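You operate a simulated robot arm through the tools that you are given. There is no shell and no other tool. Be economical: measure what you need, move in short steps, check, and stop when the job is done.

The job below is to be done with a simulated robot arm. You get a single attempt, and the scene is never put back.

Task
Fetch the block from the top of the wooden bench with blue legs and set it on top of the brown carton there.

The check looks at the end state, three seconds after you hand in, the way a careful person would. Anything else that was tipped, shoved, dropped, spilled or broken makes it a failure.

Robot
A 7-joint arm with a two-finger parallel gripper, fixed in place. Base frame: the origin is at the foot of the arm, x ahead of it, y to its left, z up; the work surface is at about z = 0. Readings come in mm, degrees, newtons and seconds.
With the tool pointing down near the work surface it reaches from about 240 to 620 mm from the base axis. Its first joint turns from -66.0 to 66.0 degrees. Payload 2.6 kg.
The tool frame sits at the grasp point between the pads (the TCP): z along the fingers, y along the line on which they close. The tips reach 30 mm beyond it. The gripper opens to 94 mm. The fingers are 28 mm wide and 10 mm thick; the gripper's body (50 by 96 mm) begins 55 mm behind the TCP.
Orientation is told as [roll, pitch, yaw] about the base's x, y, z axes, in that order, counted from this pose: with the fingers straight down and closing along the base's y, the tool's x points along the base's -x, its y along +y and its z along -z.

Tools
- The arm moves only by the tool step_arm. Its argument "series" is a list that holds one entry, the list of rows, each a list of 6 numbers: the shift along the base's x, y, z in units of 20 mm (1.0 is 20 mm), then the turn, a rotation vector about the base's x, y, z in units of 4 degrees (1.0 is 4 degrees). In form: [[[x, y, z, wx, wy, wz], ...]]. A call has 1 to 10 rows; each row shifts and turns the commanded pose from where the row before left it. "claw" is the opening, from 0 (shut) to 1 (fully open), set as the call begins (left out, the last holds). A call with a number of a shift or a turn outside -1 to 1 is refused whole. Each row takes 0.2 s and may step no farther than 50 mm and 8.6 degrees from the row before; otherwise, or with a gripper value out of range, the whole call is refused. A pose out of reach is approached as far as the arm can. The call stops where the force on the tool passes 40 N (or 10 N more than at its start, if that is more) or the arm is blocked; 0.2 s more then pass. Each finger travels about 72 mm/s and halts on what it meets, pressing with about 39 N; the grip force reading is that of the motor and also rises with nothing between the fingers. The clock runs only during rows and for 0.2 s after the last one: add rows that do not move to give the fingers time. The reply holds the time, the measured pose of the TCP, the force on the tool along the base axes, the opening and the grip force, in the units named above and with some noise, and new pictures: "pictures" is both (left out), scene, wrist or none.
- Cameras (640 x 400 px; columns grow to the right, rows downward): "scene" is fixed at [48.6, 443.1, 568.8]; the picture's right is [-0.65, -0.76, 0.00], its down [-0.40, 0.35, -0.85] and it looks along [0.64, -0.55, -0.53] (base axes); focal length 375 px, centre (320, 200). "wrist" rides on the gripper at [76, 14, -103] in the tool frame; the picture's right is [-0.18, 0.98, 0.00], its down [-0.75, -0.14, -0.64] and it looks along [-0.63, -0.12, 0.77] (tool axes); focal length 243 px, centre (320, 200). There is no depth. A picture from a camera that has moved, and an enlarged one, comes with that camera's place and axes in the base frame and with its lens.
- zoom(camera, box): a new picture of the part [left, top, right, bottom] of that camera's present view, enlarged. The clock stands still meanwhile.
- hand_in(): hands the job in; it is judged then, once.

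Go step by step. Nothing tells you positions but the pictures and the camera data: compare them with the known pose of the tool, close in by small moves and look again before you grip or let go. The budget is 90 turns and 170 pictures, counting those below and the enlarged ones. Unless the task says otherwise, let go and move clear before handing in, and close with one line.

The tools are called after ">>>" as a command line: name --argument value ..., lists and objects as JSON in quotes. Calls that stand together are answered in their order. step_arm: Moves the arm, as the interface text tells. Its arguments: {"type":"object","properties":{"series":{"type":"array"},"claw":{"type":"number"},"pictures":{"type":"string","enum":["both","scene","wrist","none"]}},"required":["series"]} The other tools are called the same way: zoom (camera, box) takes an enlarged picture of a part of a camera's view; hand_in () hands the job in.

At the start:

```text
time: 0.0
tool_pos: [415.1, 46.5, 333.8]
ee_rot: [0.0, 0.0, 0.0]
ft_force: [0.4, -0.3, -0.4]
finger_gap: 94.1
grip_force: 0.1
```

scene: 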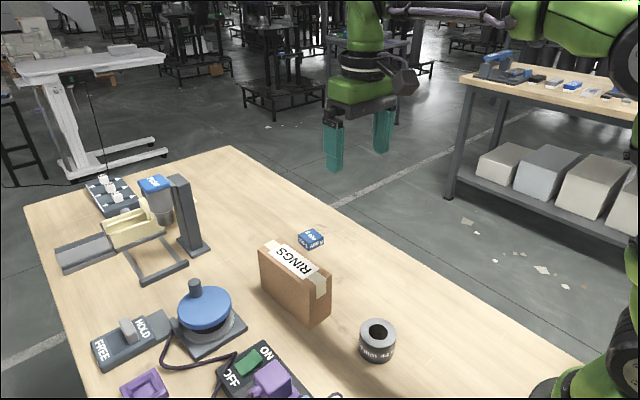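
wrist: 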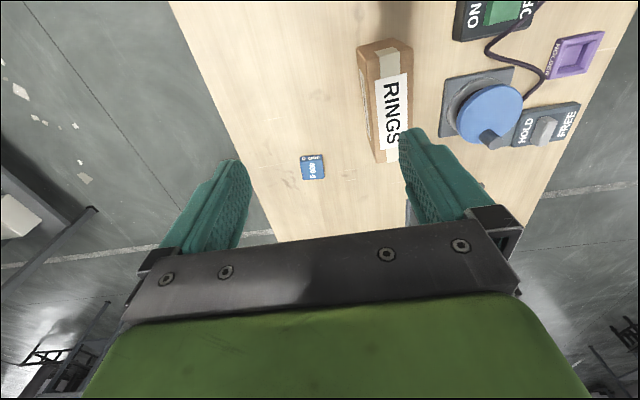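

I see a small blue block on the near bench, at roughly (592, 2), with the "RINGS" carton closer to the arm. I'll zoom in on both before moving.

>>> zoom --camera "scene" --box '[230, 210, 410, 370]'

>>> zoom --camera "wrist" --box '[270, 20, 450, 200]'

>>> zoom --camera "scene" --box '[440, 30, 640, 230]'

>>> zoom --camera "scene" --box '[20, 150, 300, 400]'

```text
2.50 times, centred on (320, 290) of scene
camera zoom: at [48.6, 443.1, 568.8], right [-0.65, -0.76, 0.0], down [-0.4, 0.35, -0.85], along [0.64, -0.55, -0.53], focal length 937 px, centre (320, -25)
```

zoom: 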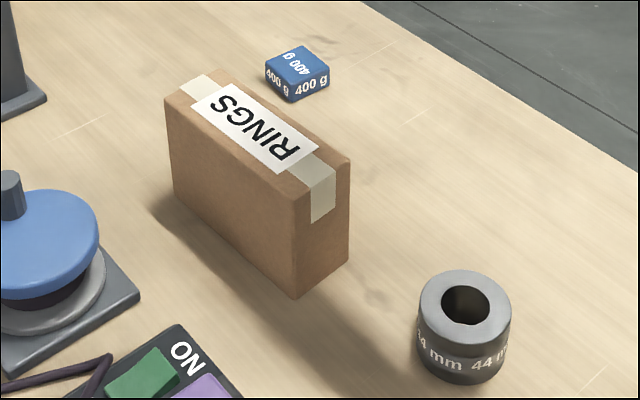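

```text
2.22 times, centred on (360, 110) of wrist
camera zoom: at [338.5, 59.5, 436.6], right [0.18, 0.98, 0.0], down [0.75, -0.14, 0.64], along [0.63, -0.12, -0.77], focal length 539 px, centre (231, 400)
```

zoom: 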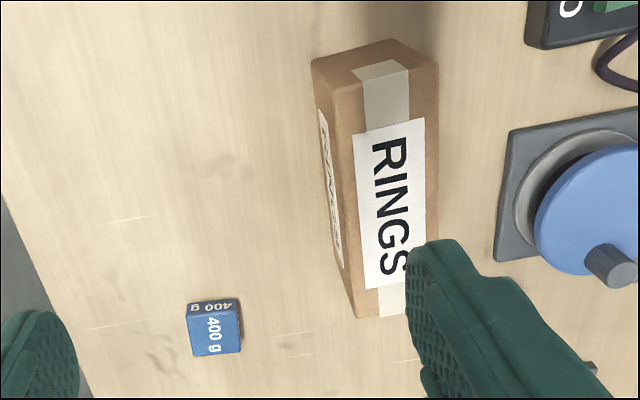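

```text
2.00 times, centred on (540, 130) of scene
camera zoom: at [48.6, 443.1, 568.8], right [-0.65, -0.76, 0.0], down [-0.4, 0.35, -0.85], along [0.64, -0.55, -0.53], focal length 749 px, centre (-120, 340)
```

zoom: 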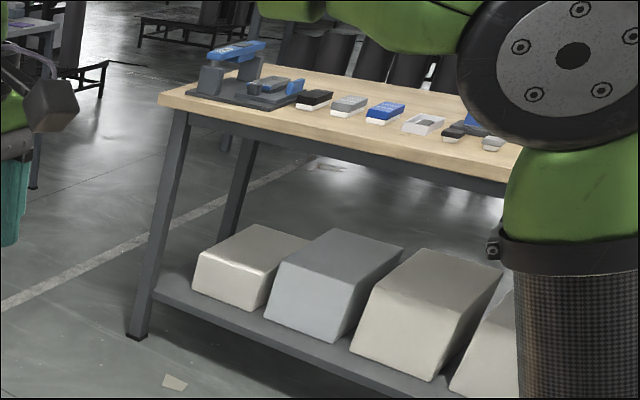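

```text
1.60 times, centred on (160, 275) of scene
camera zoom: at [48.6, 443.1, 568.8], right [-0.65, -0.76, 0.0], down [-0.4, 0.35, -0.85], along [0.64, -0.55, -0.53], focal length 600 px, centre (576, 80)
```

zoom: 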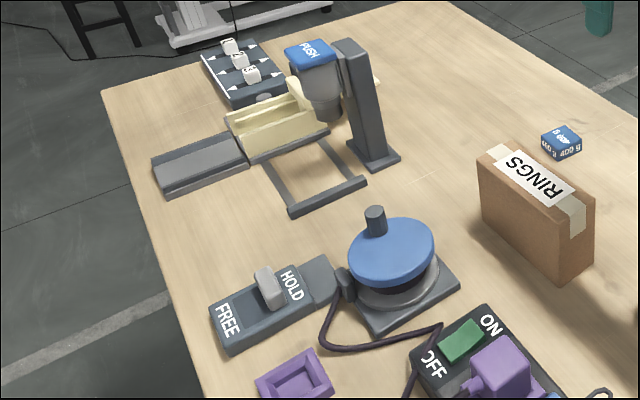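

The 400 g blue block looks like the only free block within reach. I can't see the bench area nearest the arm, so I'll take a quick look there to be sure.

>>> step_arm --series '[[[-1, 1, 0, 0, 0, 0], [-1, 1, 0, 0, 0, 0], [-1, 1, 0, 0, 0, 0], [-1, 1, 0, 0, 0, 0], [-1, 1, 0, 0, 0, 0], [0, 1, 0, 0, 0, 0], [0, 1, 0, 0, 0, 0]]]' --claw 1

```text
time: 1.6
tool_pos: [314.1, 187.9, 333.5]
ee_rot: [-0.1, -0.1, -0.2]
ft_force: [0.5, -0.3, 0.0]
finger_gap: 94.4
grip_force: 0.0
camera wrist: at [237.2, 202.0, 435.6], right [0.19, 0.98, 0.0], down [0.75, -0.14, 0.64], along [0.63, -0.12, -0.77], focal length 243 px, centre (320, 200)
```

scene: 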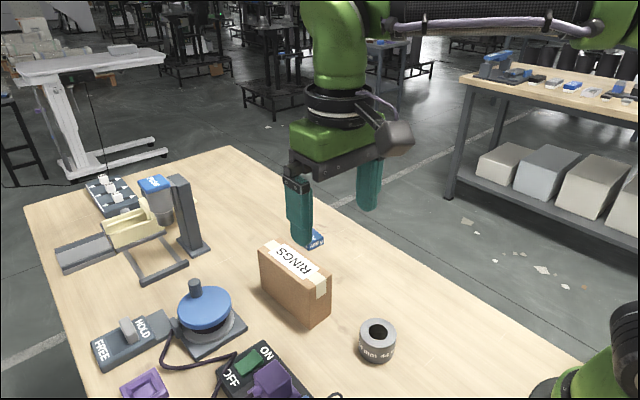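
wrist: 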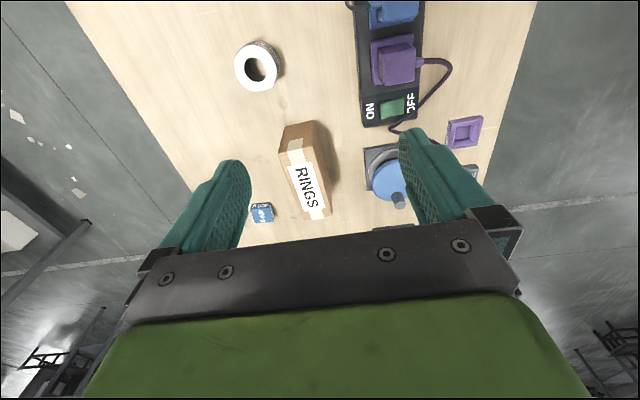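

The bench near the arm holds no other loose block, so the 400 g block is the target. It sits at about (600, -5), and the carton top is centred near (484, 135) at a height of about 97 mm. I'm moving towards a point above the block.

>>> step_arm --series '[[[1, -0.9, -0.3, 0, 0, 0], [1, -0.9, -0.3, 0, 0, 0], [1, -0.9, -0.3, 0, 0, 0], [1, -1, -0.3, 0, 0, 0], [1, -1, -0.3, 0, 0, 0], [1, -1, -0.3, 0, 0, 0], [1, -1, -0.3, 0, 0, 0], [1, -1, -0.3, 0, 0, 0], [1, -1, -0.3, 0, 0, 0], [1, -1, -0.3, 0, 0, 0]]]'

```text
time: 3.8
tool_pos: [515.0, -8.6, 274.3]
ee_rot: [0.0, 0.0, -0.1]
ft_force: [0.3, -0.3, 1.1]
finger_gap: 93.9
grip_force: 0.0
camera wrist: at [438.6, 4.7, 376.6], right [0.19, 0.98, 0.0], down [0.75, -0.14, 0.64], along [0.63, -0.12, -0.77], focal length 243 px, centre (320, 200)
```

scene: 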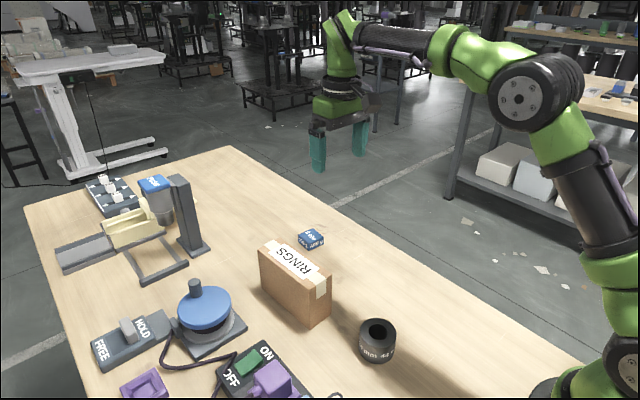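
wrist: 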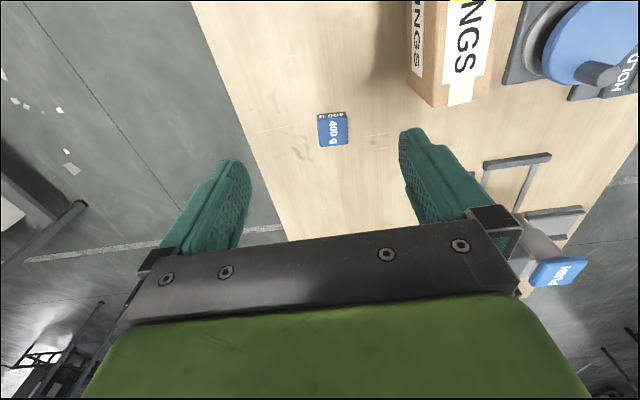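

The closer view puts the block at about (599, -6), which agrees with my earlier estimate. I'm moving above it.

>>> step_arm --series '[[[0.7, 0, -0.9, 0, 0, 0], [0.7, 0, -0.9, 0, 0, 0], [0.7, 0, -0.9, 0, 0, 0], [0.7, 0.1, -0.9, 0, 0, 0], [0.7, 0, -0.9, 0, 0, 0], [0.7, 0, -0.9, 0, 0, 0], [0, 0, -0.9, 0, 0, 0]]]'

>>> zoom --camera "wrist" --box '[240, 20, 420, 200]'

>>> zoom --camera "scene" --box '[270, 180, 370, 260]'

```text
time: 5.4
tool_pos: [598.3, -6.7, 147.6]
ee_rot: [0.0, 0.0, 0.0]
ft_force: [-0.2, -0.1, 0.0]
finger_gap: 93.8
grip_force: 0.1
camera wrist: at [522.2, 6.7, 250.6], right [0.18, 0.98, 0.0], down [0.75, -0.14, 0.64], along [0.63, -0.12, -0.77], focal length 243 px, centre (320, 200)
```

scene: 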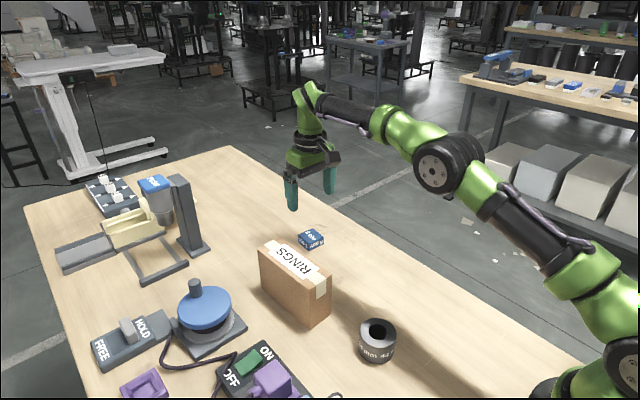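
wrist: 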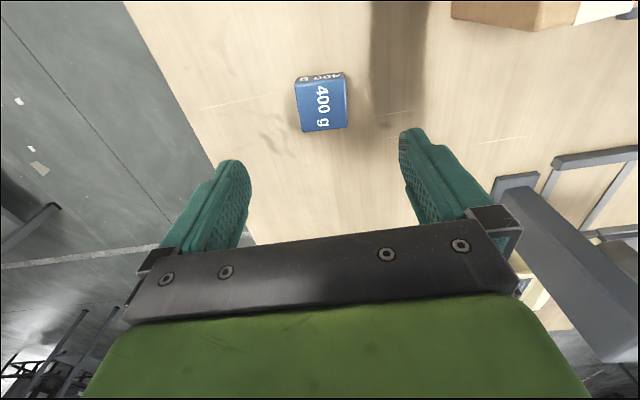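

```text
2.22 times, centred on (330, 110) of wrist
camera zoom: at [522.2, 6.7, 250.6], right [0.18, 0.98, 0.0], down [0.75, -0.14, 0.64], along [0.63, -0.12, -0.77], focal length 539 px, centre (298, 400)
```

zoom: 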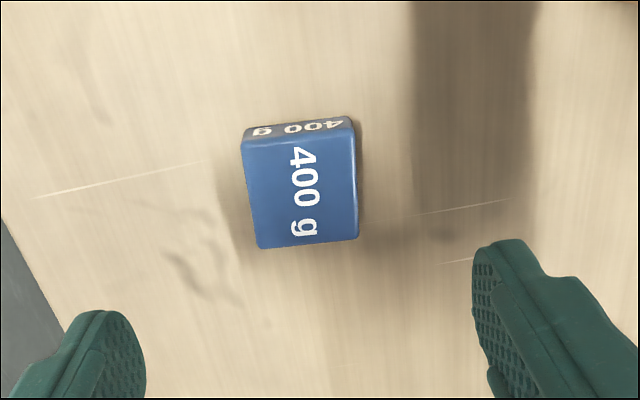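

```text
5.00 times, centred on (320, 220) of scene
camera zoom: at [48.6, 443.1, 568.8], right [-0.65, -0.76, 0.0], down [-0.4, 0.35, -0.85], along [0.64, -0.55, -0.53], focal length 1874 px, centre (320, 100)
```

zoom: 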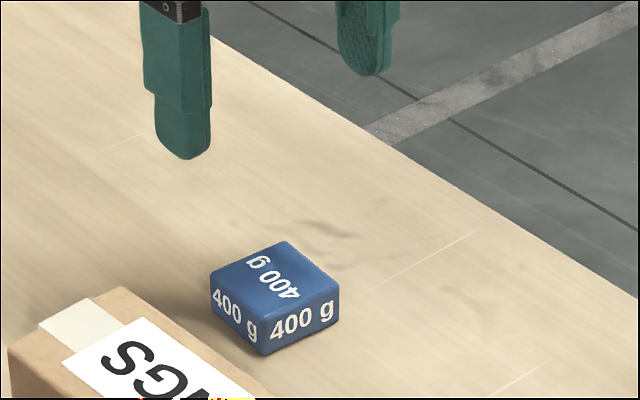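

The block is about 45 mm square and 20 mm high, centred at (600, -6) and turned about -4°. I'll match that angle, descend part of the way, and check.

>>> step_arm --series '[[[0.1, 0, -0.8, 0, 0, -1], [0, 0, -0.9, 0, 0, 0], [0, 0, -0.9, 0, 0, 0], [0, 0, -0.9, 0, 0, 0], [0, 0, -0.5, 0, 0, 0], [0, 0, -0.5, 0, 0, 0]]]'

>>> zoom --camera "scene" --box '[270, 180, 370, 260]'

```text
time: 6.8
tool_pos: [600.0, -7.1, 59.0]
ee_rot: [0.1, 0.1, -3.9]
ft_force: [-0.9, -0.4, 0.2]
finger_gap: 94.1
grip_force: 0.2
camera wrist: at [525.5, 12.1, 160.3], right [0.25, 0.97, 0.0], down [0.74, -0.19, 0.64], along [0.62, -0.16, -0.77], focal length 243 px, centre (320, 200)
```

scene: 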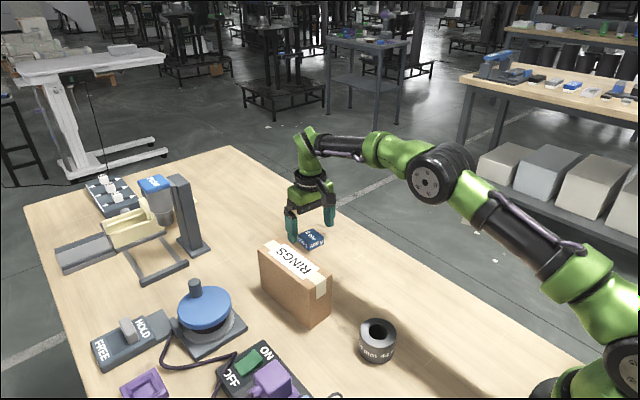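
wrist: 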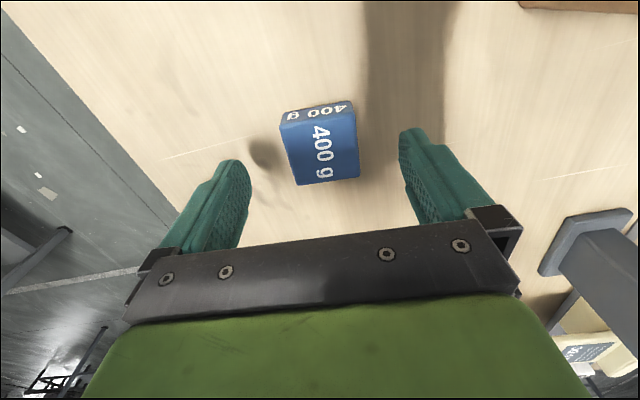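

```text
5.00 times, centred on (320, 220) of scene
camera zoom: at [48.6, 443.1, 568.8], right [-0.65, -0.76, 0.0], down [-0.4, 0.35, -0.85], along [0.64, -0.55, -0.53], focal length 1874 px, centre (320, 100)
```

zoom: 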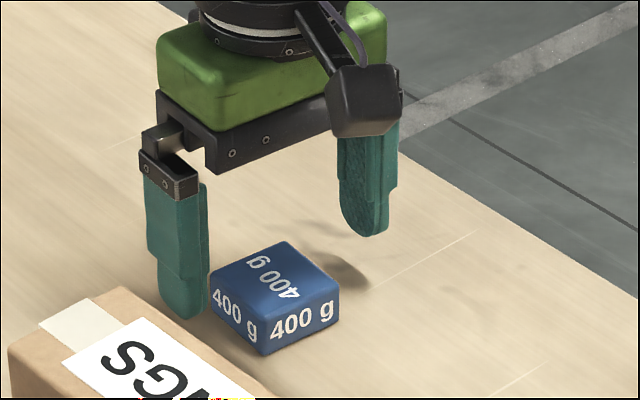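

The fingers straddle the block with room on both sides and clear the carton. I'm lowering to tip height just above the bench, then closing.

>>> step_arm --series '[[[0, 0, -0.5, 0, 0, 0], [0, 0, -0.5, 0, 0, 0], [0, 0, -0.25, 0, 0, 0], [0, 0, 0, 0, 0, 0]]]' --pictures "none"

>>> step_arm --series '[[[0, 0, 0, 0, 0, 0], [0, 0, 0, 0, 0, 0], [0, 0, 0, 0, 0, 0], [0, 0, 0, 0, 0, 0], [0, 0, 0, 0, 0, 0], [0, 0, 0, 0, 0, 0]]]' --claw 0.3

```text
time: 7.8
tool_pos: [601.0, -6.2, 31.6]
ee_rot: [-0.1, 0.0, -4.0]
ft_force: [-0.2, -0.3, -0.4]
finger_gap: 94.1
grip_force: 0.0
```

```text
time: 9.2
tool_pos: [600.7, -6.2, 31.9]
ee_rot: [0.0, 0.0, -4.0]
ft_force: [0.1, 1.9, -0.1]
finger_gap: 45.5
grip_force: 39.2
camera wrist: at [525.7, 12.5, 134.7], right [0.25, 0.97, 0.0], down [0.74, -0.19, 0.64], along [0.62, -0.16, -0.77], focal length 243 px, centre (320, 200)
```

scene: 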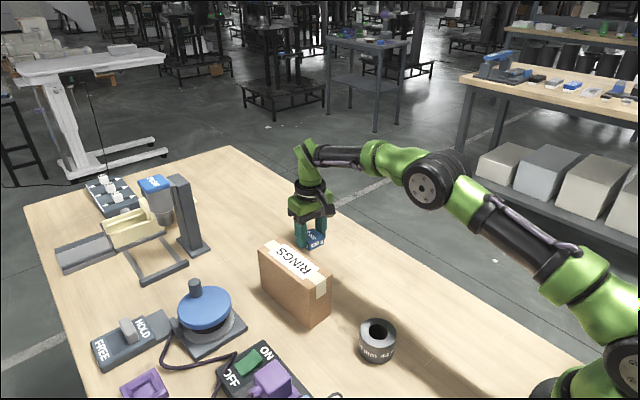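
wrist: 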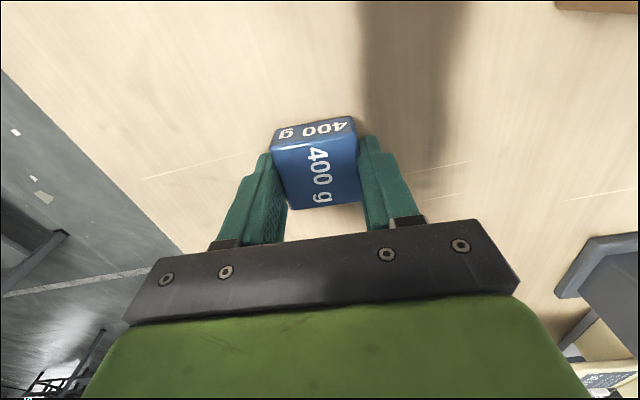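

The block is gripped at a 45.5 mm opening. I'm lifting straight up.

>>> step_arm --series '[[[0, 0, 0.5, 0, 0, 0], [0, 0, 1, 0, 0, 0], [0, 0, 1, 0, 0, 0], [0, 0, 1, 0, 0, 0], [0, 0, 1, 0, 0, 0], [0, 0, 1, 0, 0, 0], [0, 0, 1, 0, 0, 0], [0, 0, 1, 0, 0, 0], [0, 0, 1, 0, 0, 0], [0, 0, 1, 0, 0, 0]]]' --pictures "none"

>>> step_arm --series '[[[-1, 0.9, 0, 0, 0, 0], [-1, 0.9, 0, 0, 0, 0], [-1, 0.9, 0, 0, 0, 0], [-1, 0.9, 0, 0, 0, 0], [-1, 0.9, 0, 0, 0, 0], [-1, 0.9, 0, 0, 0, 0], [-1, 0.9, 0, 0, 0, 0], [-1, 0.4, 0, 0, 0, 0], [-1, 0, 0, 0, 0, 0], [-1, 0, 0, 0, 0, 0]]]'

>>> zoom --camera "wrist" --box '[220, 0, 440, 200]'

```text
time: 11.4
tool_pos: [588.7, 11.0, 219.2]
ee_rot: [0.0, 0.0, -4.1]
ft_force: [0.0, -0.3, -3.7]
finger_gap: 45.5
grip_force: 39.1
out of reach, approached as far as the arm can: row 9, 10
```

```text
time: 13.6
tool_pos: [533.6, 174.0, 280.2]
ee_rot: [-0.2, 0.1, -4.1]
ft_force: [0.4, -0.4, -4.7]
finger_gap: 45.6
grip_force: 39.0
out of reach, approached as far as the arm can: row 1, 2, 3, 4, 5, 6, 7, 8, 9, 10
camera wrist: at [459.3, 193.0, 382.6], right [0.25, 0.97, 0.0], down [0.74, -0.19, 0.64], along [0.62, -0.16, -0.77], focal length 243 px, centre (320, 200)
```

scene: 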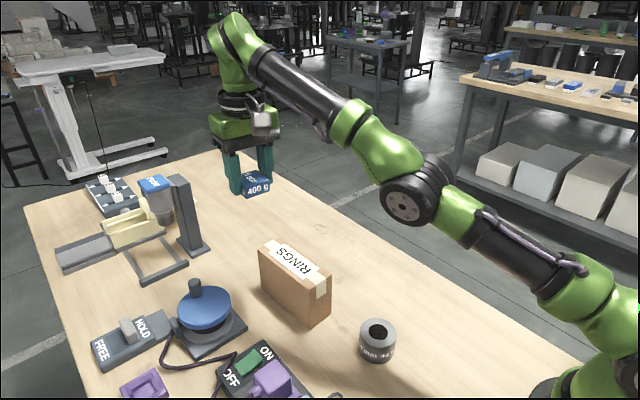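
wrist: 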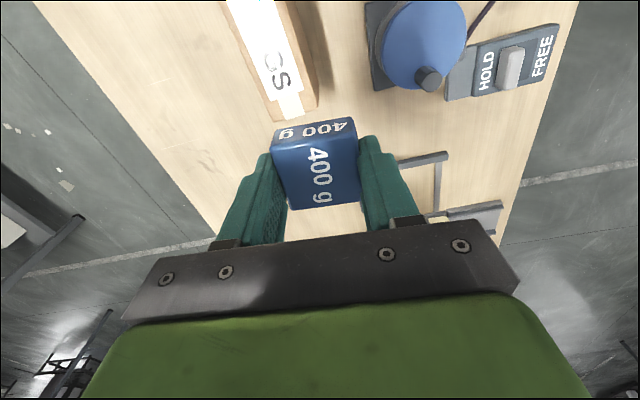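

```text
2.00 times, centred on (330, 100) of wrist
camera zoom: at [459.3, 193.0, 382.6], right [0.25, 0.97, 0.0], down [0.74, -0.19, 0.64], along [0.62, -0.16, -0.77], focal length 485 px, centre (300, 400)
```

zoom: 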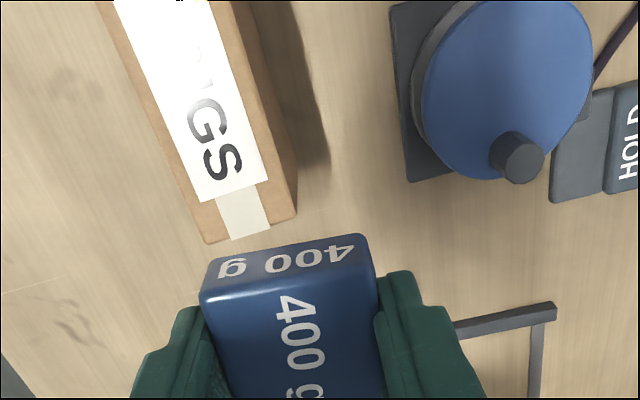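

The arm reported rows out of reach and the pose drifted up to z = 280. I'll check with a small, slow move where it stands now.

>>> step_arm --series '[[[0, 0, 0, 0, 0, 0], [0, 0, 0, 0, 0, 0], [0, 0, 0, 0, 0, 0]]]' --pictures "none"

>>> step_arm --series '[[[-0.5, 0, 0, 0, 0, 0], [0, 0, 0, 0, 0, 0]]]' --pictures "none"

```text
time: 14.4
tool_pos: [534.9, 172.2, 279.7]
ee_rot: [0.1, 0.1, -4.1]
ft_force: [0.1, 0.4, -4.2]
finger_gap: 45.7
grip_force: 39.0
```

```text
time: 15.0
tool_pos: [533.6, 175.5, 283.7]
ee_rot: [0.0, 0.0, -3.9]
ft_force: [0.6, 0.4, -3.0]
finger_gap: 45.8
grip_force: 38.8
out of reach, approached as far as the arm can: row 1
```

The arm is at the edge of its reach at this height, so I'll try coming down first.

>>> step_arm --series '[[[0, 0, -0.5, 0, 0, 0], [0, 0, -0.5, 0, 0, 0], [0, 0, 0, 0, 0, 0]]]'

```text
time: 15.8
tool_pos: [539.1, 178.2, 267.0]
ee_rot: [0.0, 0.2, -4.0]
ft_force: [-0.6, -0.3, -3.4]
finger_gap: 45.4
grip_force: 38.9
out of reach, approached as far as the arm can: row 1, 2
camera wrist: at [464.4, 197.4, 369.1], right [0.25, 0.97, 0.0], down [0.74, -0.19, 0.64], along [0.62, -0.16, -0.77], focal length 243 px, centre (320, 200)
```

scene: 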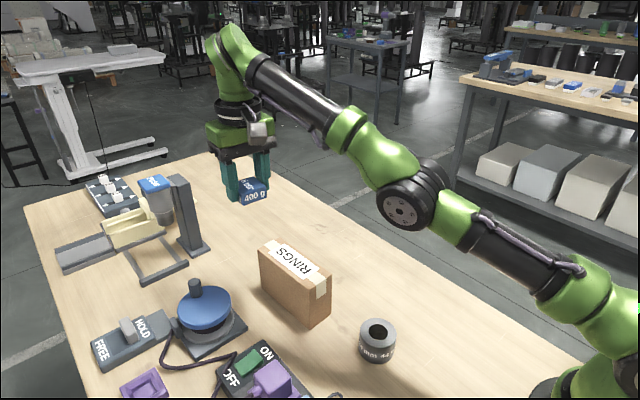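
wrist: 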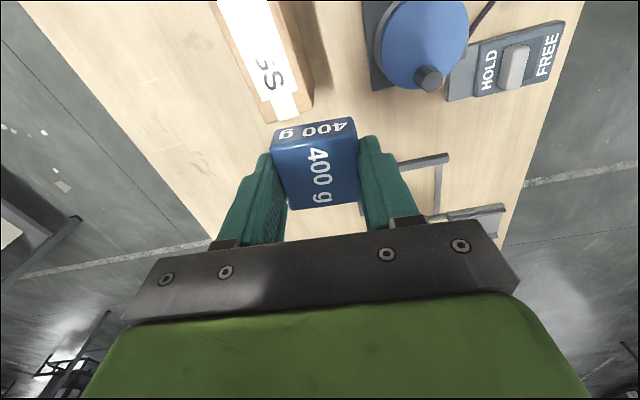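

The arm still reports a limit. I'll pull radially inward with lots of height clearance to get off it.

>>> step_arm --series '[[[-0.95, -0.3, 0, 0, 0, 0], [-0.95, -0.3, 0, 0, 0, 0], [-0.95, -0.3, 0, 0, 0, 0], [0, 0, 0, 0, 0, 0]]]' --pictures "none"

>>> step_arm --series '[[[0, -1, 0, 0, 0, 0], [0, -1, 0, 0, 0, 0], [0, 0, 0, 0, 0, 0]]]' --pictures "none"

```text
time: 16.8
tool_pos: [527.8, 174.6, 290.5]
ee_rot: [0.1, 0.0, -4.0]
ft_force: [0.5, -0.4, -2.9]
finger_gap: 45.7
grip_force: 39.8
out of reach, approached as far as the arm can: row 1, 2, 3
```

```text
time: 17.6
tool_pos: [535.8, 138.4, 296.0]
ee_rot: [-0.1, 0.1, -4.1]
ft_force: [0.2, -0.2, -4.1]
finger_gap: 45.5
grip_force: 39.0
out of reach, approached as far as the arm can: row 1, 2
```

The upper arm and forearm look fully in line, so straight inward pulls slide along the reach limit instead of bending the elbow. I'll try very small inward steps to get the elbow to bend.

>>> step_arm --series '[[[0.03, 0, -0.12, 0, 0, 0], [0.03, 0, -0.12, 0, 0, 0], [0.03, 0, -0.15, 0, 0, 0], [0, 0, -0.15, 0, 0, 0], [0, 0, -0.2, 0, 0, 0], [0, 0, -0.2, 0, 0, 0], [0, 0, -0.3, 0, 0, 0], [0, 0, -0.3, 0, 0, 0]]]' --pictures "none"

```text
time: 19.4
tool_pos: [549.1, 140.4, 268.2]
ee_rot: [0.0, 0.0, -4.3]
ft_force: [-0.2, 0.7, -3.7]
finger_gap: 45.7
grip_force: 38.6
out of reach, approached as far as the arm can: row 5, 7
```

Most of the small steps were accepted. I'll continue with fine inward steps.

>>> step_arm --series '[[[-0.02, 0, -0.02, 0, 0, 0], [-0.02, 0, -0.02, 0, 0, 0], [-0.04, 0, -0.02, 0, 0, 0], [-0.04, 0, -0.02, 0, 0, 0], [-0.06, -0.02, -0.03, 0, 0, 0], [-0.08, -0.02, -0.04, 0, 0, 0], [-0.1, -0.02, -0.05, 0, 0, 0], [-0.15, -0.04, -0.05, 0, 0, 0], [-0.2, -0.05, -0.1, 0, 0, 0], [-0.3, -0.07, -0.1, 0, 0, 0]]]' --pictures "none"

```text
time: 21.6
tool_pos: [549.6, 142.4, 267.6]
ee_rot: [0.0, 0.1, -4.0]
ft_force: [-0.3, 0.2, -4.1]
finger_gap: 45.7
grip_force: 38.5
out of reach, approached as far as the arm can: row 2, 5, 7, 8, 9, 10
```

The elbow is still straight. Coming down along the reach boundary retraces the way I came up and should bend it naturally, so I'll sweep to the clear side (y≈0) while descending.

>>> step_arm --series '[[[0.38, -0.83, -0.48, 0, 0, 0], [0.355, -0.845, -0.48, 0, 0, 0], [0.305, -0.865, -0.48, 0, 0, 0], [0.28, -0.88, -0.48, 0, 0, 0], [0.225, -0.895, -0.48, 0, 0, 0], [0.2, -0.905, -0.48, 0, 0, 0], [0.12, -0.915, -0.48, 0, 0, 0], [0.04, -0.975, -0.48, 0, 0, 0]]]'

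```text
time: 23.4
tool_pos: [593.5, -2.6, 193.3]
ee_rot: [0.0, 0.2, -4.0]
ft_force: [0.4, 0.2, -4.2]
finger_gap: 45.6
grip_force: 39.3
out of reach, approached as far as the arm can: row 7
camera wrist: at [519.7, 18.1, 296.1], right [0.25, 0.97, 0.0], down [0.74, -0.19, 0.64], along [0.62, -0.16, -0.77], focal length 243 px, centre (320, 200)
```

scene: 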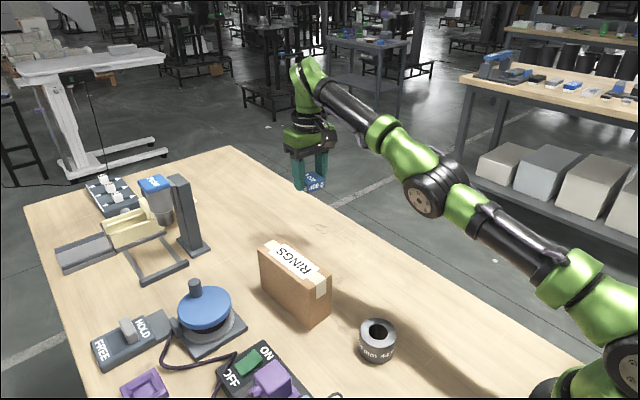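
wrist: 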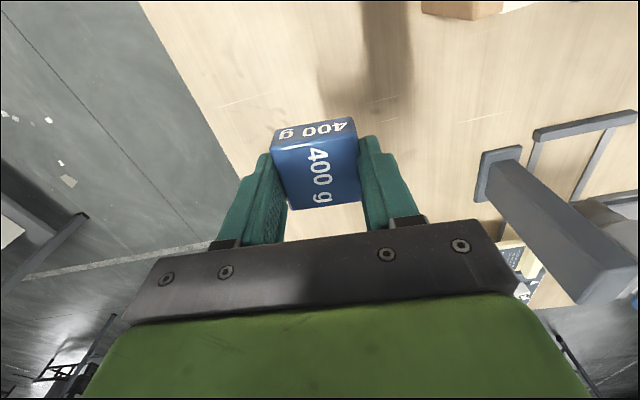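

Only one row was refused, so I'll keep going down over the clear patch with a slight inward drift.

>>> step_arm --series '[[[0.05, 0, -0.45, 0, 0, 0], [0.05, 0, -0.45, 0, 0, 0], [0, 0, -0.45, 0, 0, 0], [0, 0, -0.45, 0, 0, 0], [-0.05, 0, -0.45, 0, 0, 0], [-0.1, 0, -0.45, 0, 0, 0], [-0.2, 0, -0.45, 0, 0, 0], [-0.3, 0, -0.4, 0, 0, 0], [-0.4, 0, -0.2, 0, 0, 0], [-0.5, 0, 0, 0, 0, 0]]]' --pictures "none"

```text
time: 25.6
tool_pos: [610.8, -1.6, 127.7]
ee_rot: [0.0, 0.2, -4.1]
ft_force: [-0.1, -0.3, -3.6]
finger_gap: 45.4
grip_force: 39.2
out of reach, approached as far as the arm can: row 1, 3, 5, 6, 7, 8, 9, 10
```

The arm is still hugging the boundary. Tilting the tool slightly while pulling inward should break the straight-arm alignment, and this patch is clear.

>>> step_arm --series '[[[-0.9, 0, 0.1, 0, 1, 0], [-0.9, 0, 0.1, 0, 1, 0], [-0.9, 0, 0.1, 0, 1, 0]]]' --pictures "none"

```text
time: 26.4
tool_pos: [567.1, -0.1, 136.9]
ee_rot: [-0.9, 12.1, -4.1]
ft_force: [-1.2, 0.2, -3.8]
finger_gap: 45.6
grip_force: 39.2
out of reach, approached as far as the arm can: row 1, 2, 3
```

The tilt works, but the elbow hasn't bent yet. I'll untilt while holding the position, which needs the wrist to come inward.

>>> step_arm --series '[[[0, 0, 0, 0, -1, 0], [0, 0, 0, 0, -1, 0], [0, 0, 0, 0, -1, 0]]]' --pictures "scene"

```text
time: 27.2
tool_pos: [607.2, -0.6, 143.7]
ee_rot: [0.0, 0.0, -4.1]
ft_force: [0.1, 0.7, -3.9]
finger_gap: 45.7
grip_force: 39.3
out of reach, approached as far as the arm can: row 1, 2, 3
```

scene: 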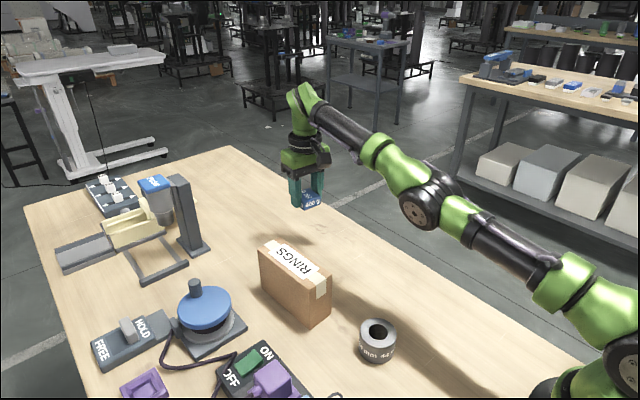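

The elbow may sit slightly past straight, in which case inward pulls only press it further against its stop. I'll push outward and down first to carry it across, then pull in.

>>> step_arm --series '[[[1, 0, 0, 0, 0, 0], [1, 0, -0.3, 0, 0, 0], [-0.2, 0, -0.5, 0, 0, 0], [-0.5, 0, -0.3, 0, 0, 0], [-0.5, 0, 0, 0, 0, 0]]]' --pictures "none"

```text
time: 28.4
tool_pos: [585.9, 3.7, 121.6]
ee_rot: [0.0, 0.0, -4.1]
ft_force: [0.5, 0.4, -3.5]
finger_gap: 45.8
grip_force: 39.5
out of reach, approached as far as the arm can: row 1, 2
```

That worked: the arm is off the limit and responds normally. I'll pull inward, rise moderately, and stay away from the boundary.

>>> step_arm --series '[[[-0.8, 0, 0.2, 0, 0, 0], [-0.9, 0, 0.3, 0, 0, 0], [-0.9, 0, 0.4, 0, 0, 0], [-0.9, 0, 0.5, 0, 0, 0], [-0.9, 0, 0.5, 0, 0, 0], [-0.9, 0, 0.7, 0, 0, 0], [-0.9, 0, 0.7, 0, 0, 0], [-0.9, 0, 0.7, 0, 0, 0], [-0.9, 0, 0.7, 0, 0, 0]]]'

>>> zoom --camera "wrist" --box '[320, 0, 560, 160]'

```text
time: 30.4
tool_pos: [426.0, 5.2, 218.4]
ee_rot: [-0.1, 0.0, -4.0]
ft_force: [-0.2, 1.0, -3.8]
finger_gap: 45.5
grip_force: 38.6
camera wrist: at [350.7, 25.1, 320.6], right [0.25, 0.97, 0.0], down [0.74, -0.19, 0.64], along [0.62, -0.16, -0.77], focal length 243 px, centre (320, 200)
```

scene: 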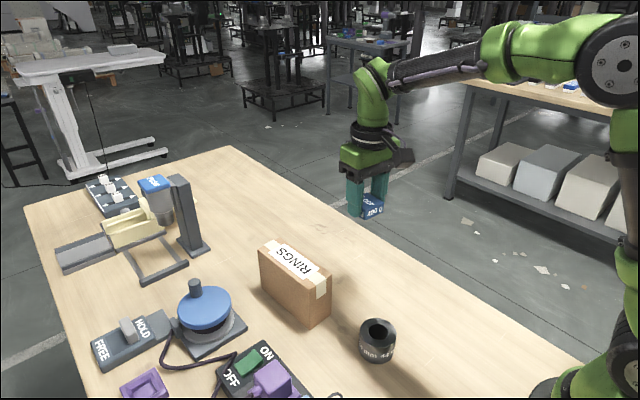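
wrist: 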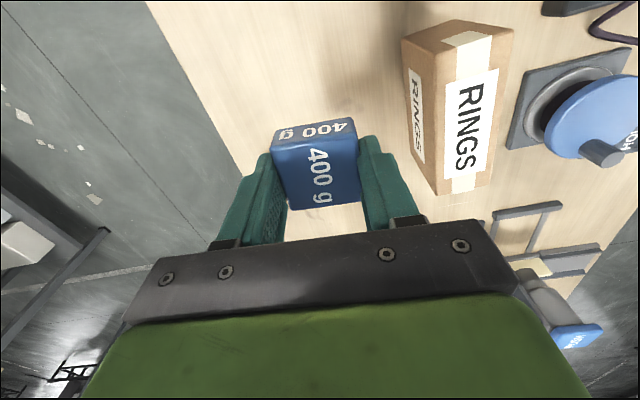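

```text
2.50 times, centred on (440, 80) of wrist
camera zoom: at [350.7, 25.1, 320.6], right [0.25, 0.97, 0.0], down [0.74, -0.19, 0.64], along [0.62, -0.16, -0.77], focal length 606 px, centre (20, 500)
```

zoom: 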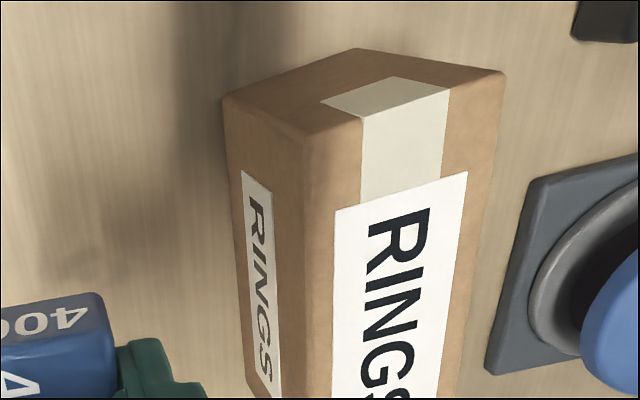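

From this view the carton top is centred at about (483, 138), 97 mm high, about 56 mm wide, and yawed about +4°. I'll move the block above it and match the yaw.

>>> step_arm --series '[[[0.35, 0.83, 0, 0, 0, 0.5], [0.36, 0.83, 0, 0, 0, 0.5], [0.36, 0.83, 0, 0, 0, 0.5], [0.36, 0.83, 0, 0, 0, 0.5], [0.36, 0.83, -0.2, 0, 0, 0], [0.36, 0.83, -0.2, 0, 0, 0], [0.36, 0.83, -0.3, 0, 0, 0], [0.36, 0.83, -0.3, 0, 0, 0], [0, 0, 0, 0, 0, 0]]]'

>>> zoom --camera "scene" --box '[220, 150, 380, 350]'

```text
time: 32.4
tool_pos: [484.2, 137.3, 197.9]
ee_rot: [0.0, 0.0, 4.0]
ft_force: [0.2, 0.3, -3.8]
finger_gap: 45.5
grip_force: 39.1
camera wrist: at [407.1, 146.9, 299.8], right [0.12, 0.99, 0.0], down [0.76, -0.09, 0.64], along [0.64, -0.07, -0.77], focal length 243 px, centre (320, 200)
```

scene: 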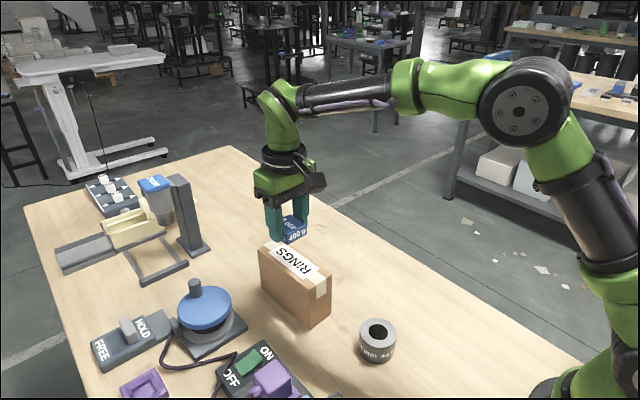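
wrist: 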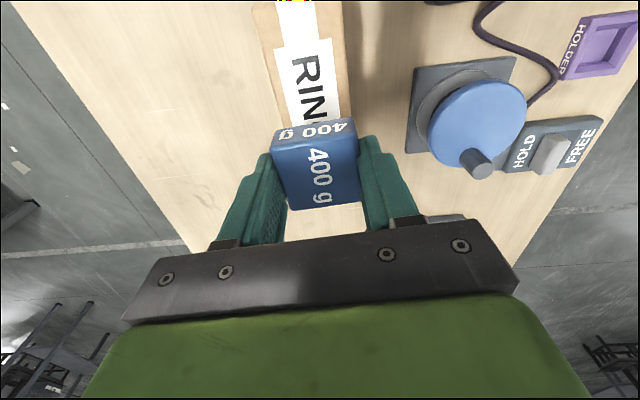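

```text
2.00 times, centred on (300, 250) of scene
camera zoom: at [48.7, 443.1, 568.8], right [-0.65, -0.76, 0.0], down [-0.4, 0.35, -0.85], along [0.64, -0.55, -0.53], focal length 749 px, centre (360, 100)
```

zoom: 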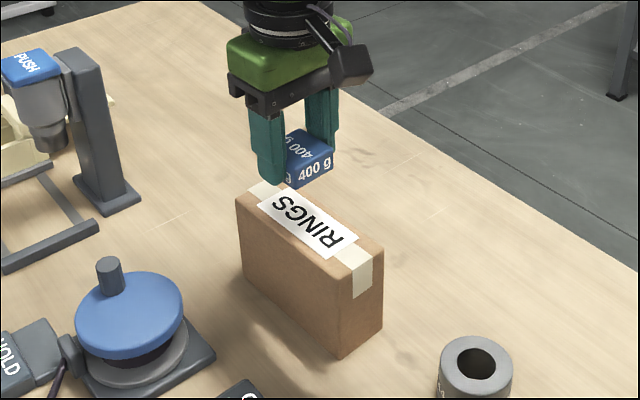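

The block is over the carton and aligned with it. I'll lower to just above the top and check again.

>>> step_arm --series '[[[0, 0, -0.7, 0, 0, 0], [0, 0, -0.7, 0, 0, 0], [0, 0, -0.6, 0, 0, 0], [0, 0, -0.5, 0, 0, 0], [0, 0, -0.3, 0, 0, 0], [0, 0, 0, 0, 0, 0]]]'

>>> zoom --camera "scene" --box '[240, 200, 350, 330]'

>>> zoom --camera "wrist" --box '[200, 0, 440, 240]'

```text
time: 33.8
tool_pos: [483.3, 137.8, 140.4]
ee_rot: [0.1, 0.1, 3.9]
ft_force: [0.4, 0.6, -3.6]
finger_gap: 45.7
grip_force: 38.6
camera wrist: at [406.8, 146.2, 243.7], right [0.12, 0.99, 0.0], down [0.76, -0.09, 0.64], along [0.64, -0.07, -0.77], focal length 243 px, centre (320, 200)
```

scene: 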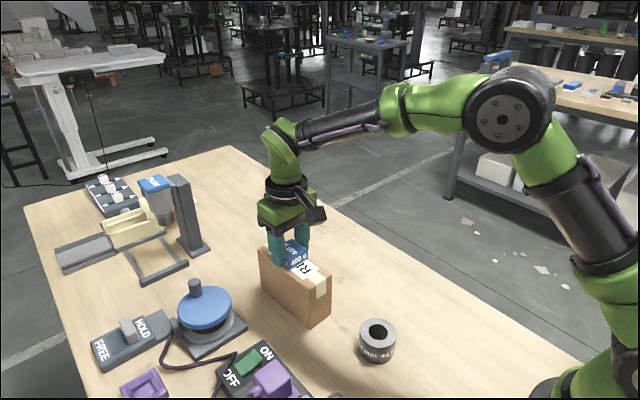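
wrist: 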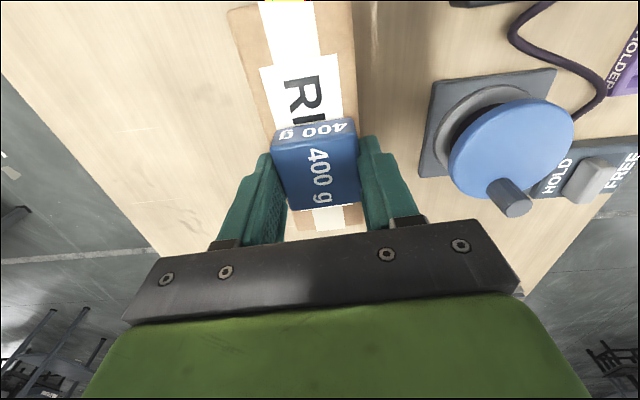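

```text
3.08 times, centred on (295, 265) of scene
camera zoom: at [48.7, 443.1, 568.8], right [-0.65, -0.76, 0.0], down [-0.4, 0.35, -0.85], along [0.64, -0.55, -0.53], focal length 1153 px, centre (397, 0)
```

zoom: 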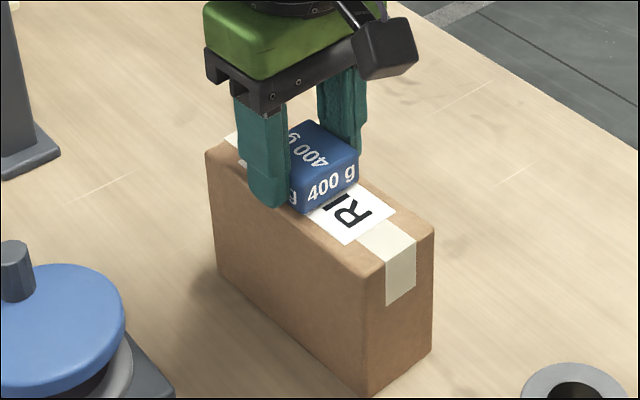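

```text
1.67 times, centred on (320, 120) of wrist
camera zoom: at [406.8, 146.2, 243.7], right [0.12, 0.99, 0.0], down [0.76, -0.09, 0.64], along [0.64, -0.07, -0.77], focal length 404 px, centre (320, 333)
```

zoom: 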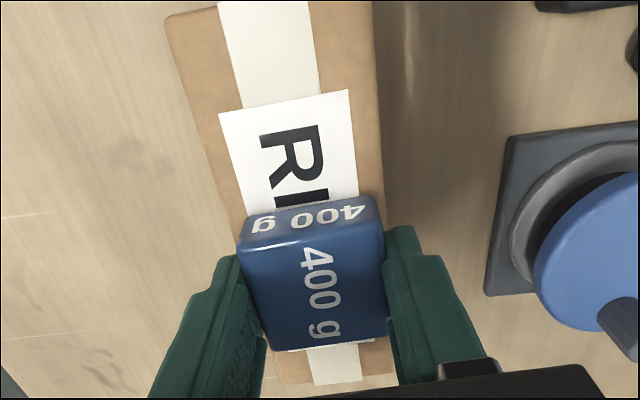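

The block is well centred, with about 5 mm margin on each side. I'll lower in fine steps to contact.

>>> step_arm --series '[[[0, 0, -0.15, 0, 0, 0], [0, 0, -0.15, 0, 0, 0], [0, 0, -0.08, 0, 0, 0], [0, 0, 0, 0, 0, 0]]]' --pictures "none"

>>> zoom --camera "scene" --box '[260, 220, 330, 290]'

```text
time: 34.8
tool_pos: [484.4, 137.9, 137.5]
ee_rot: [0.1, -0.4, 3.9]
ft_force: [-11.5, -3.2, 29.2]
finger_gap: 45.8
grip_force: 39.3
```

```text
5.71 times, centred on (295, 255) of scene
camera zoom: at [48.5, 443.0, 568.8], right [-0.65, -0.76, 0.0], down [-0.4, 0.35, -0.85], along [0.64, -0.55, -0.53], focal length 2141 px, centre (463, -114)
```

zoom: 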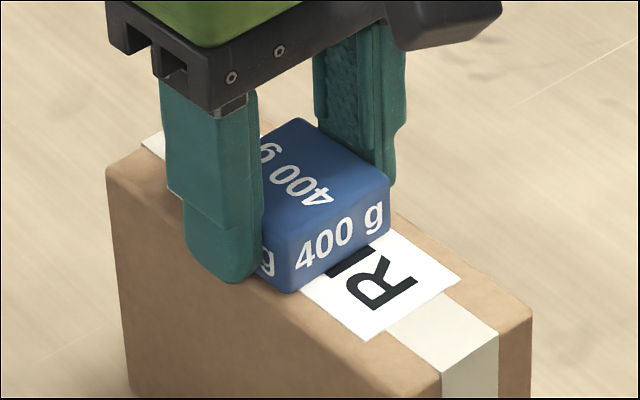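

The block is already resting on the carton, which is slightly taller than I estimated, and it's pressing with about 29 N. I'll ease up to relieve that before letting go.

>>> step_arm --series '[[[0, 0, 0.1, 0, 0, 0], [0, 0, 0.06, 0, 0, 0], [0, 0, 0, 0, 0, 0]]]' --pictures "none"

```text
time: 35.6
tool_pos: [484.1, 137.0, 137.4]
ee_rot: [0.0, 0.1, 3.9]
ft_force: [2.5, 3.0, 4.1]
finger_gap: 45.6
grip_force: 39.3
```

The load is now small. I'll open the fingers gently, just enough to clear the block.

>>> step_arm --series '[[[0, 0, 0.03, 0, 0, 0], [0, 0, 0, 0, 0, 0], [0, 0, 0, 0, 0, 0], [0, 0, 0, 0, 0, 0]]]' --claw 0.7

>>> zoom --camera "scene" --box '[240, 200, 350, 330]'

```text
time: 36.6
tool_pos: [484.5, 137.2, 137.7]
ee_rot: [0.0, 0.1, 4.0]
ft_force: [0.4, -0.4, 0.3]
finger_gap: 65.9
grip_force: 0.1
camera wrist: at [406.8, 145.8, 240.9], right [0.12, 0.99, 0.0], down [0.76, -0.09, 0.64], along [0.64, -0.07, -0.77], focal length 243 px, centre (320, 200)
```

scene: 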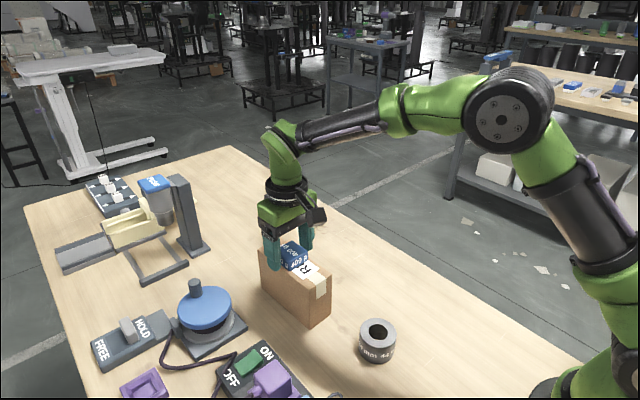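
wrist: 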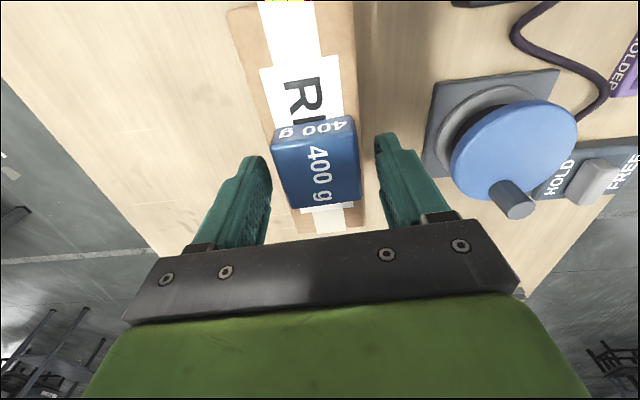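

```text
3.08 times, centred on (295, 265) of scene
camera zoom: at [48.6, 443.1, 568.8], right [-0.65, -0.76, 0.0], down [-0.4, 0.35, -0.85], along [0.64, -0.55, -0.53], focal length 1153 px, centre (397, 0)
```

zoom: 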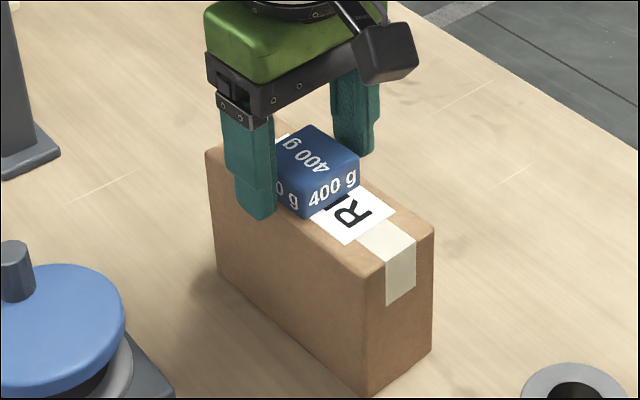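

The block rests flat on the carton and the fingers are clear of both. I'll rise straight up, then back off.

>>> step_arm --series '[[[0, 0, 0.5, 0, 0, 0], [0, 0, 0.8, 0, 0, 0], [0, 0, 1, 0, 0, 0], [0, 0, 1, 0, 0, 0], [0, 0, 1, 0, 0, 0], [-0.5, -0.5, 1, 0, 0, 0], [-1, -0.8, 0.5, 0, 0, 0], [-1, -0.8, 0, 0, 0, 0], [0, 0, 0, 0, 0, 0]]]'

>>> zoom --camera "scene" --box '[240, 200, 350, 330]'

```text
time: 38.6
tool_pos: [434.0, 95.1, 252.5]
ee_rot: [0.2, 0.0, 4.0]
ft_force: [1.2, 0.3, -0.2]
finger_gap: 65.8
grip_force: 0.1
camera wrist: at [357.0, 104.4, 356.5], right [0.12, 0.99, 0.0], down [0.76, -0.09, 0.64], along [0.64, -0.07, -0.77], focal length 243 px, centre (320, 200)
```

scene: 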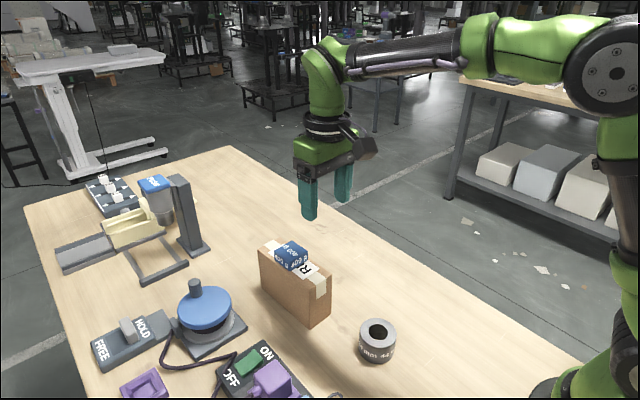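
wrist: 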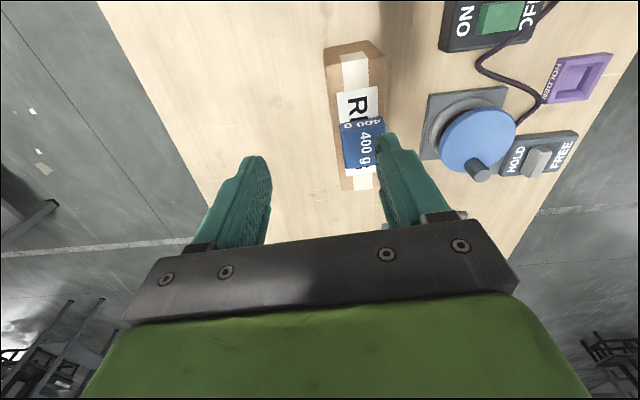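

```text
3.08 times, centred on (295, 265) of scene
camera zoom: at [48.6, 443.1, 568.8], right [-0.65, -0.76, 0.0], down [-0.4, 0.35, -0.85], along [0.64, -0.55, -0.53], focal length 1153 px, centre (397, 0)
```

zoom: 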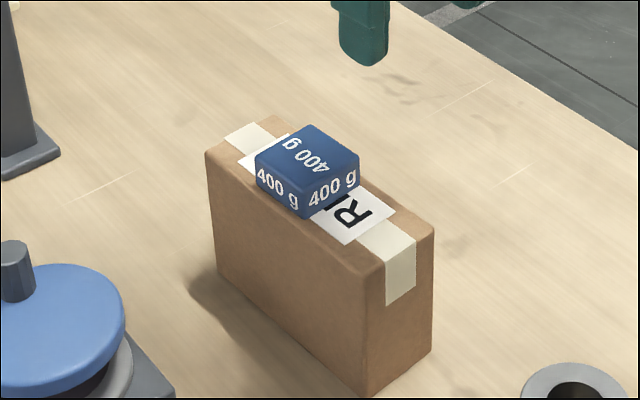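

The block sits flat and centred on the carton, the carton hasn't moved, and the arm is clear. I'm handing in now.

>>> hand_in

```text
The job is handed in.
```

The 400 g block is on top of the brown "RINGS" carton, nothing else was disturbed in the pictures I took, and the job is handed in.
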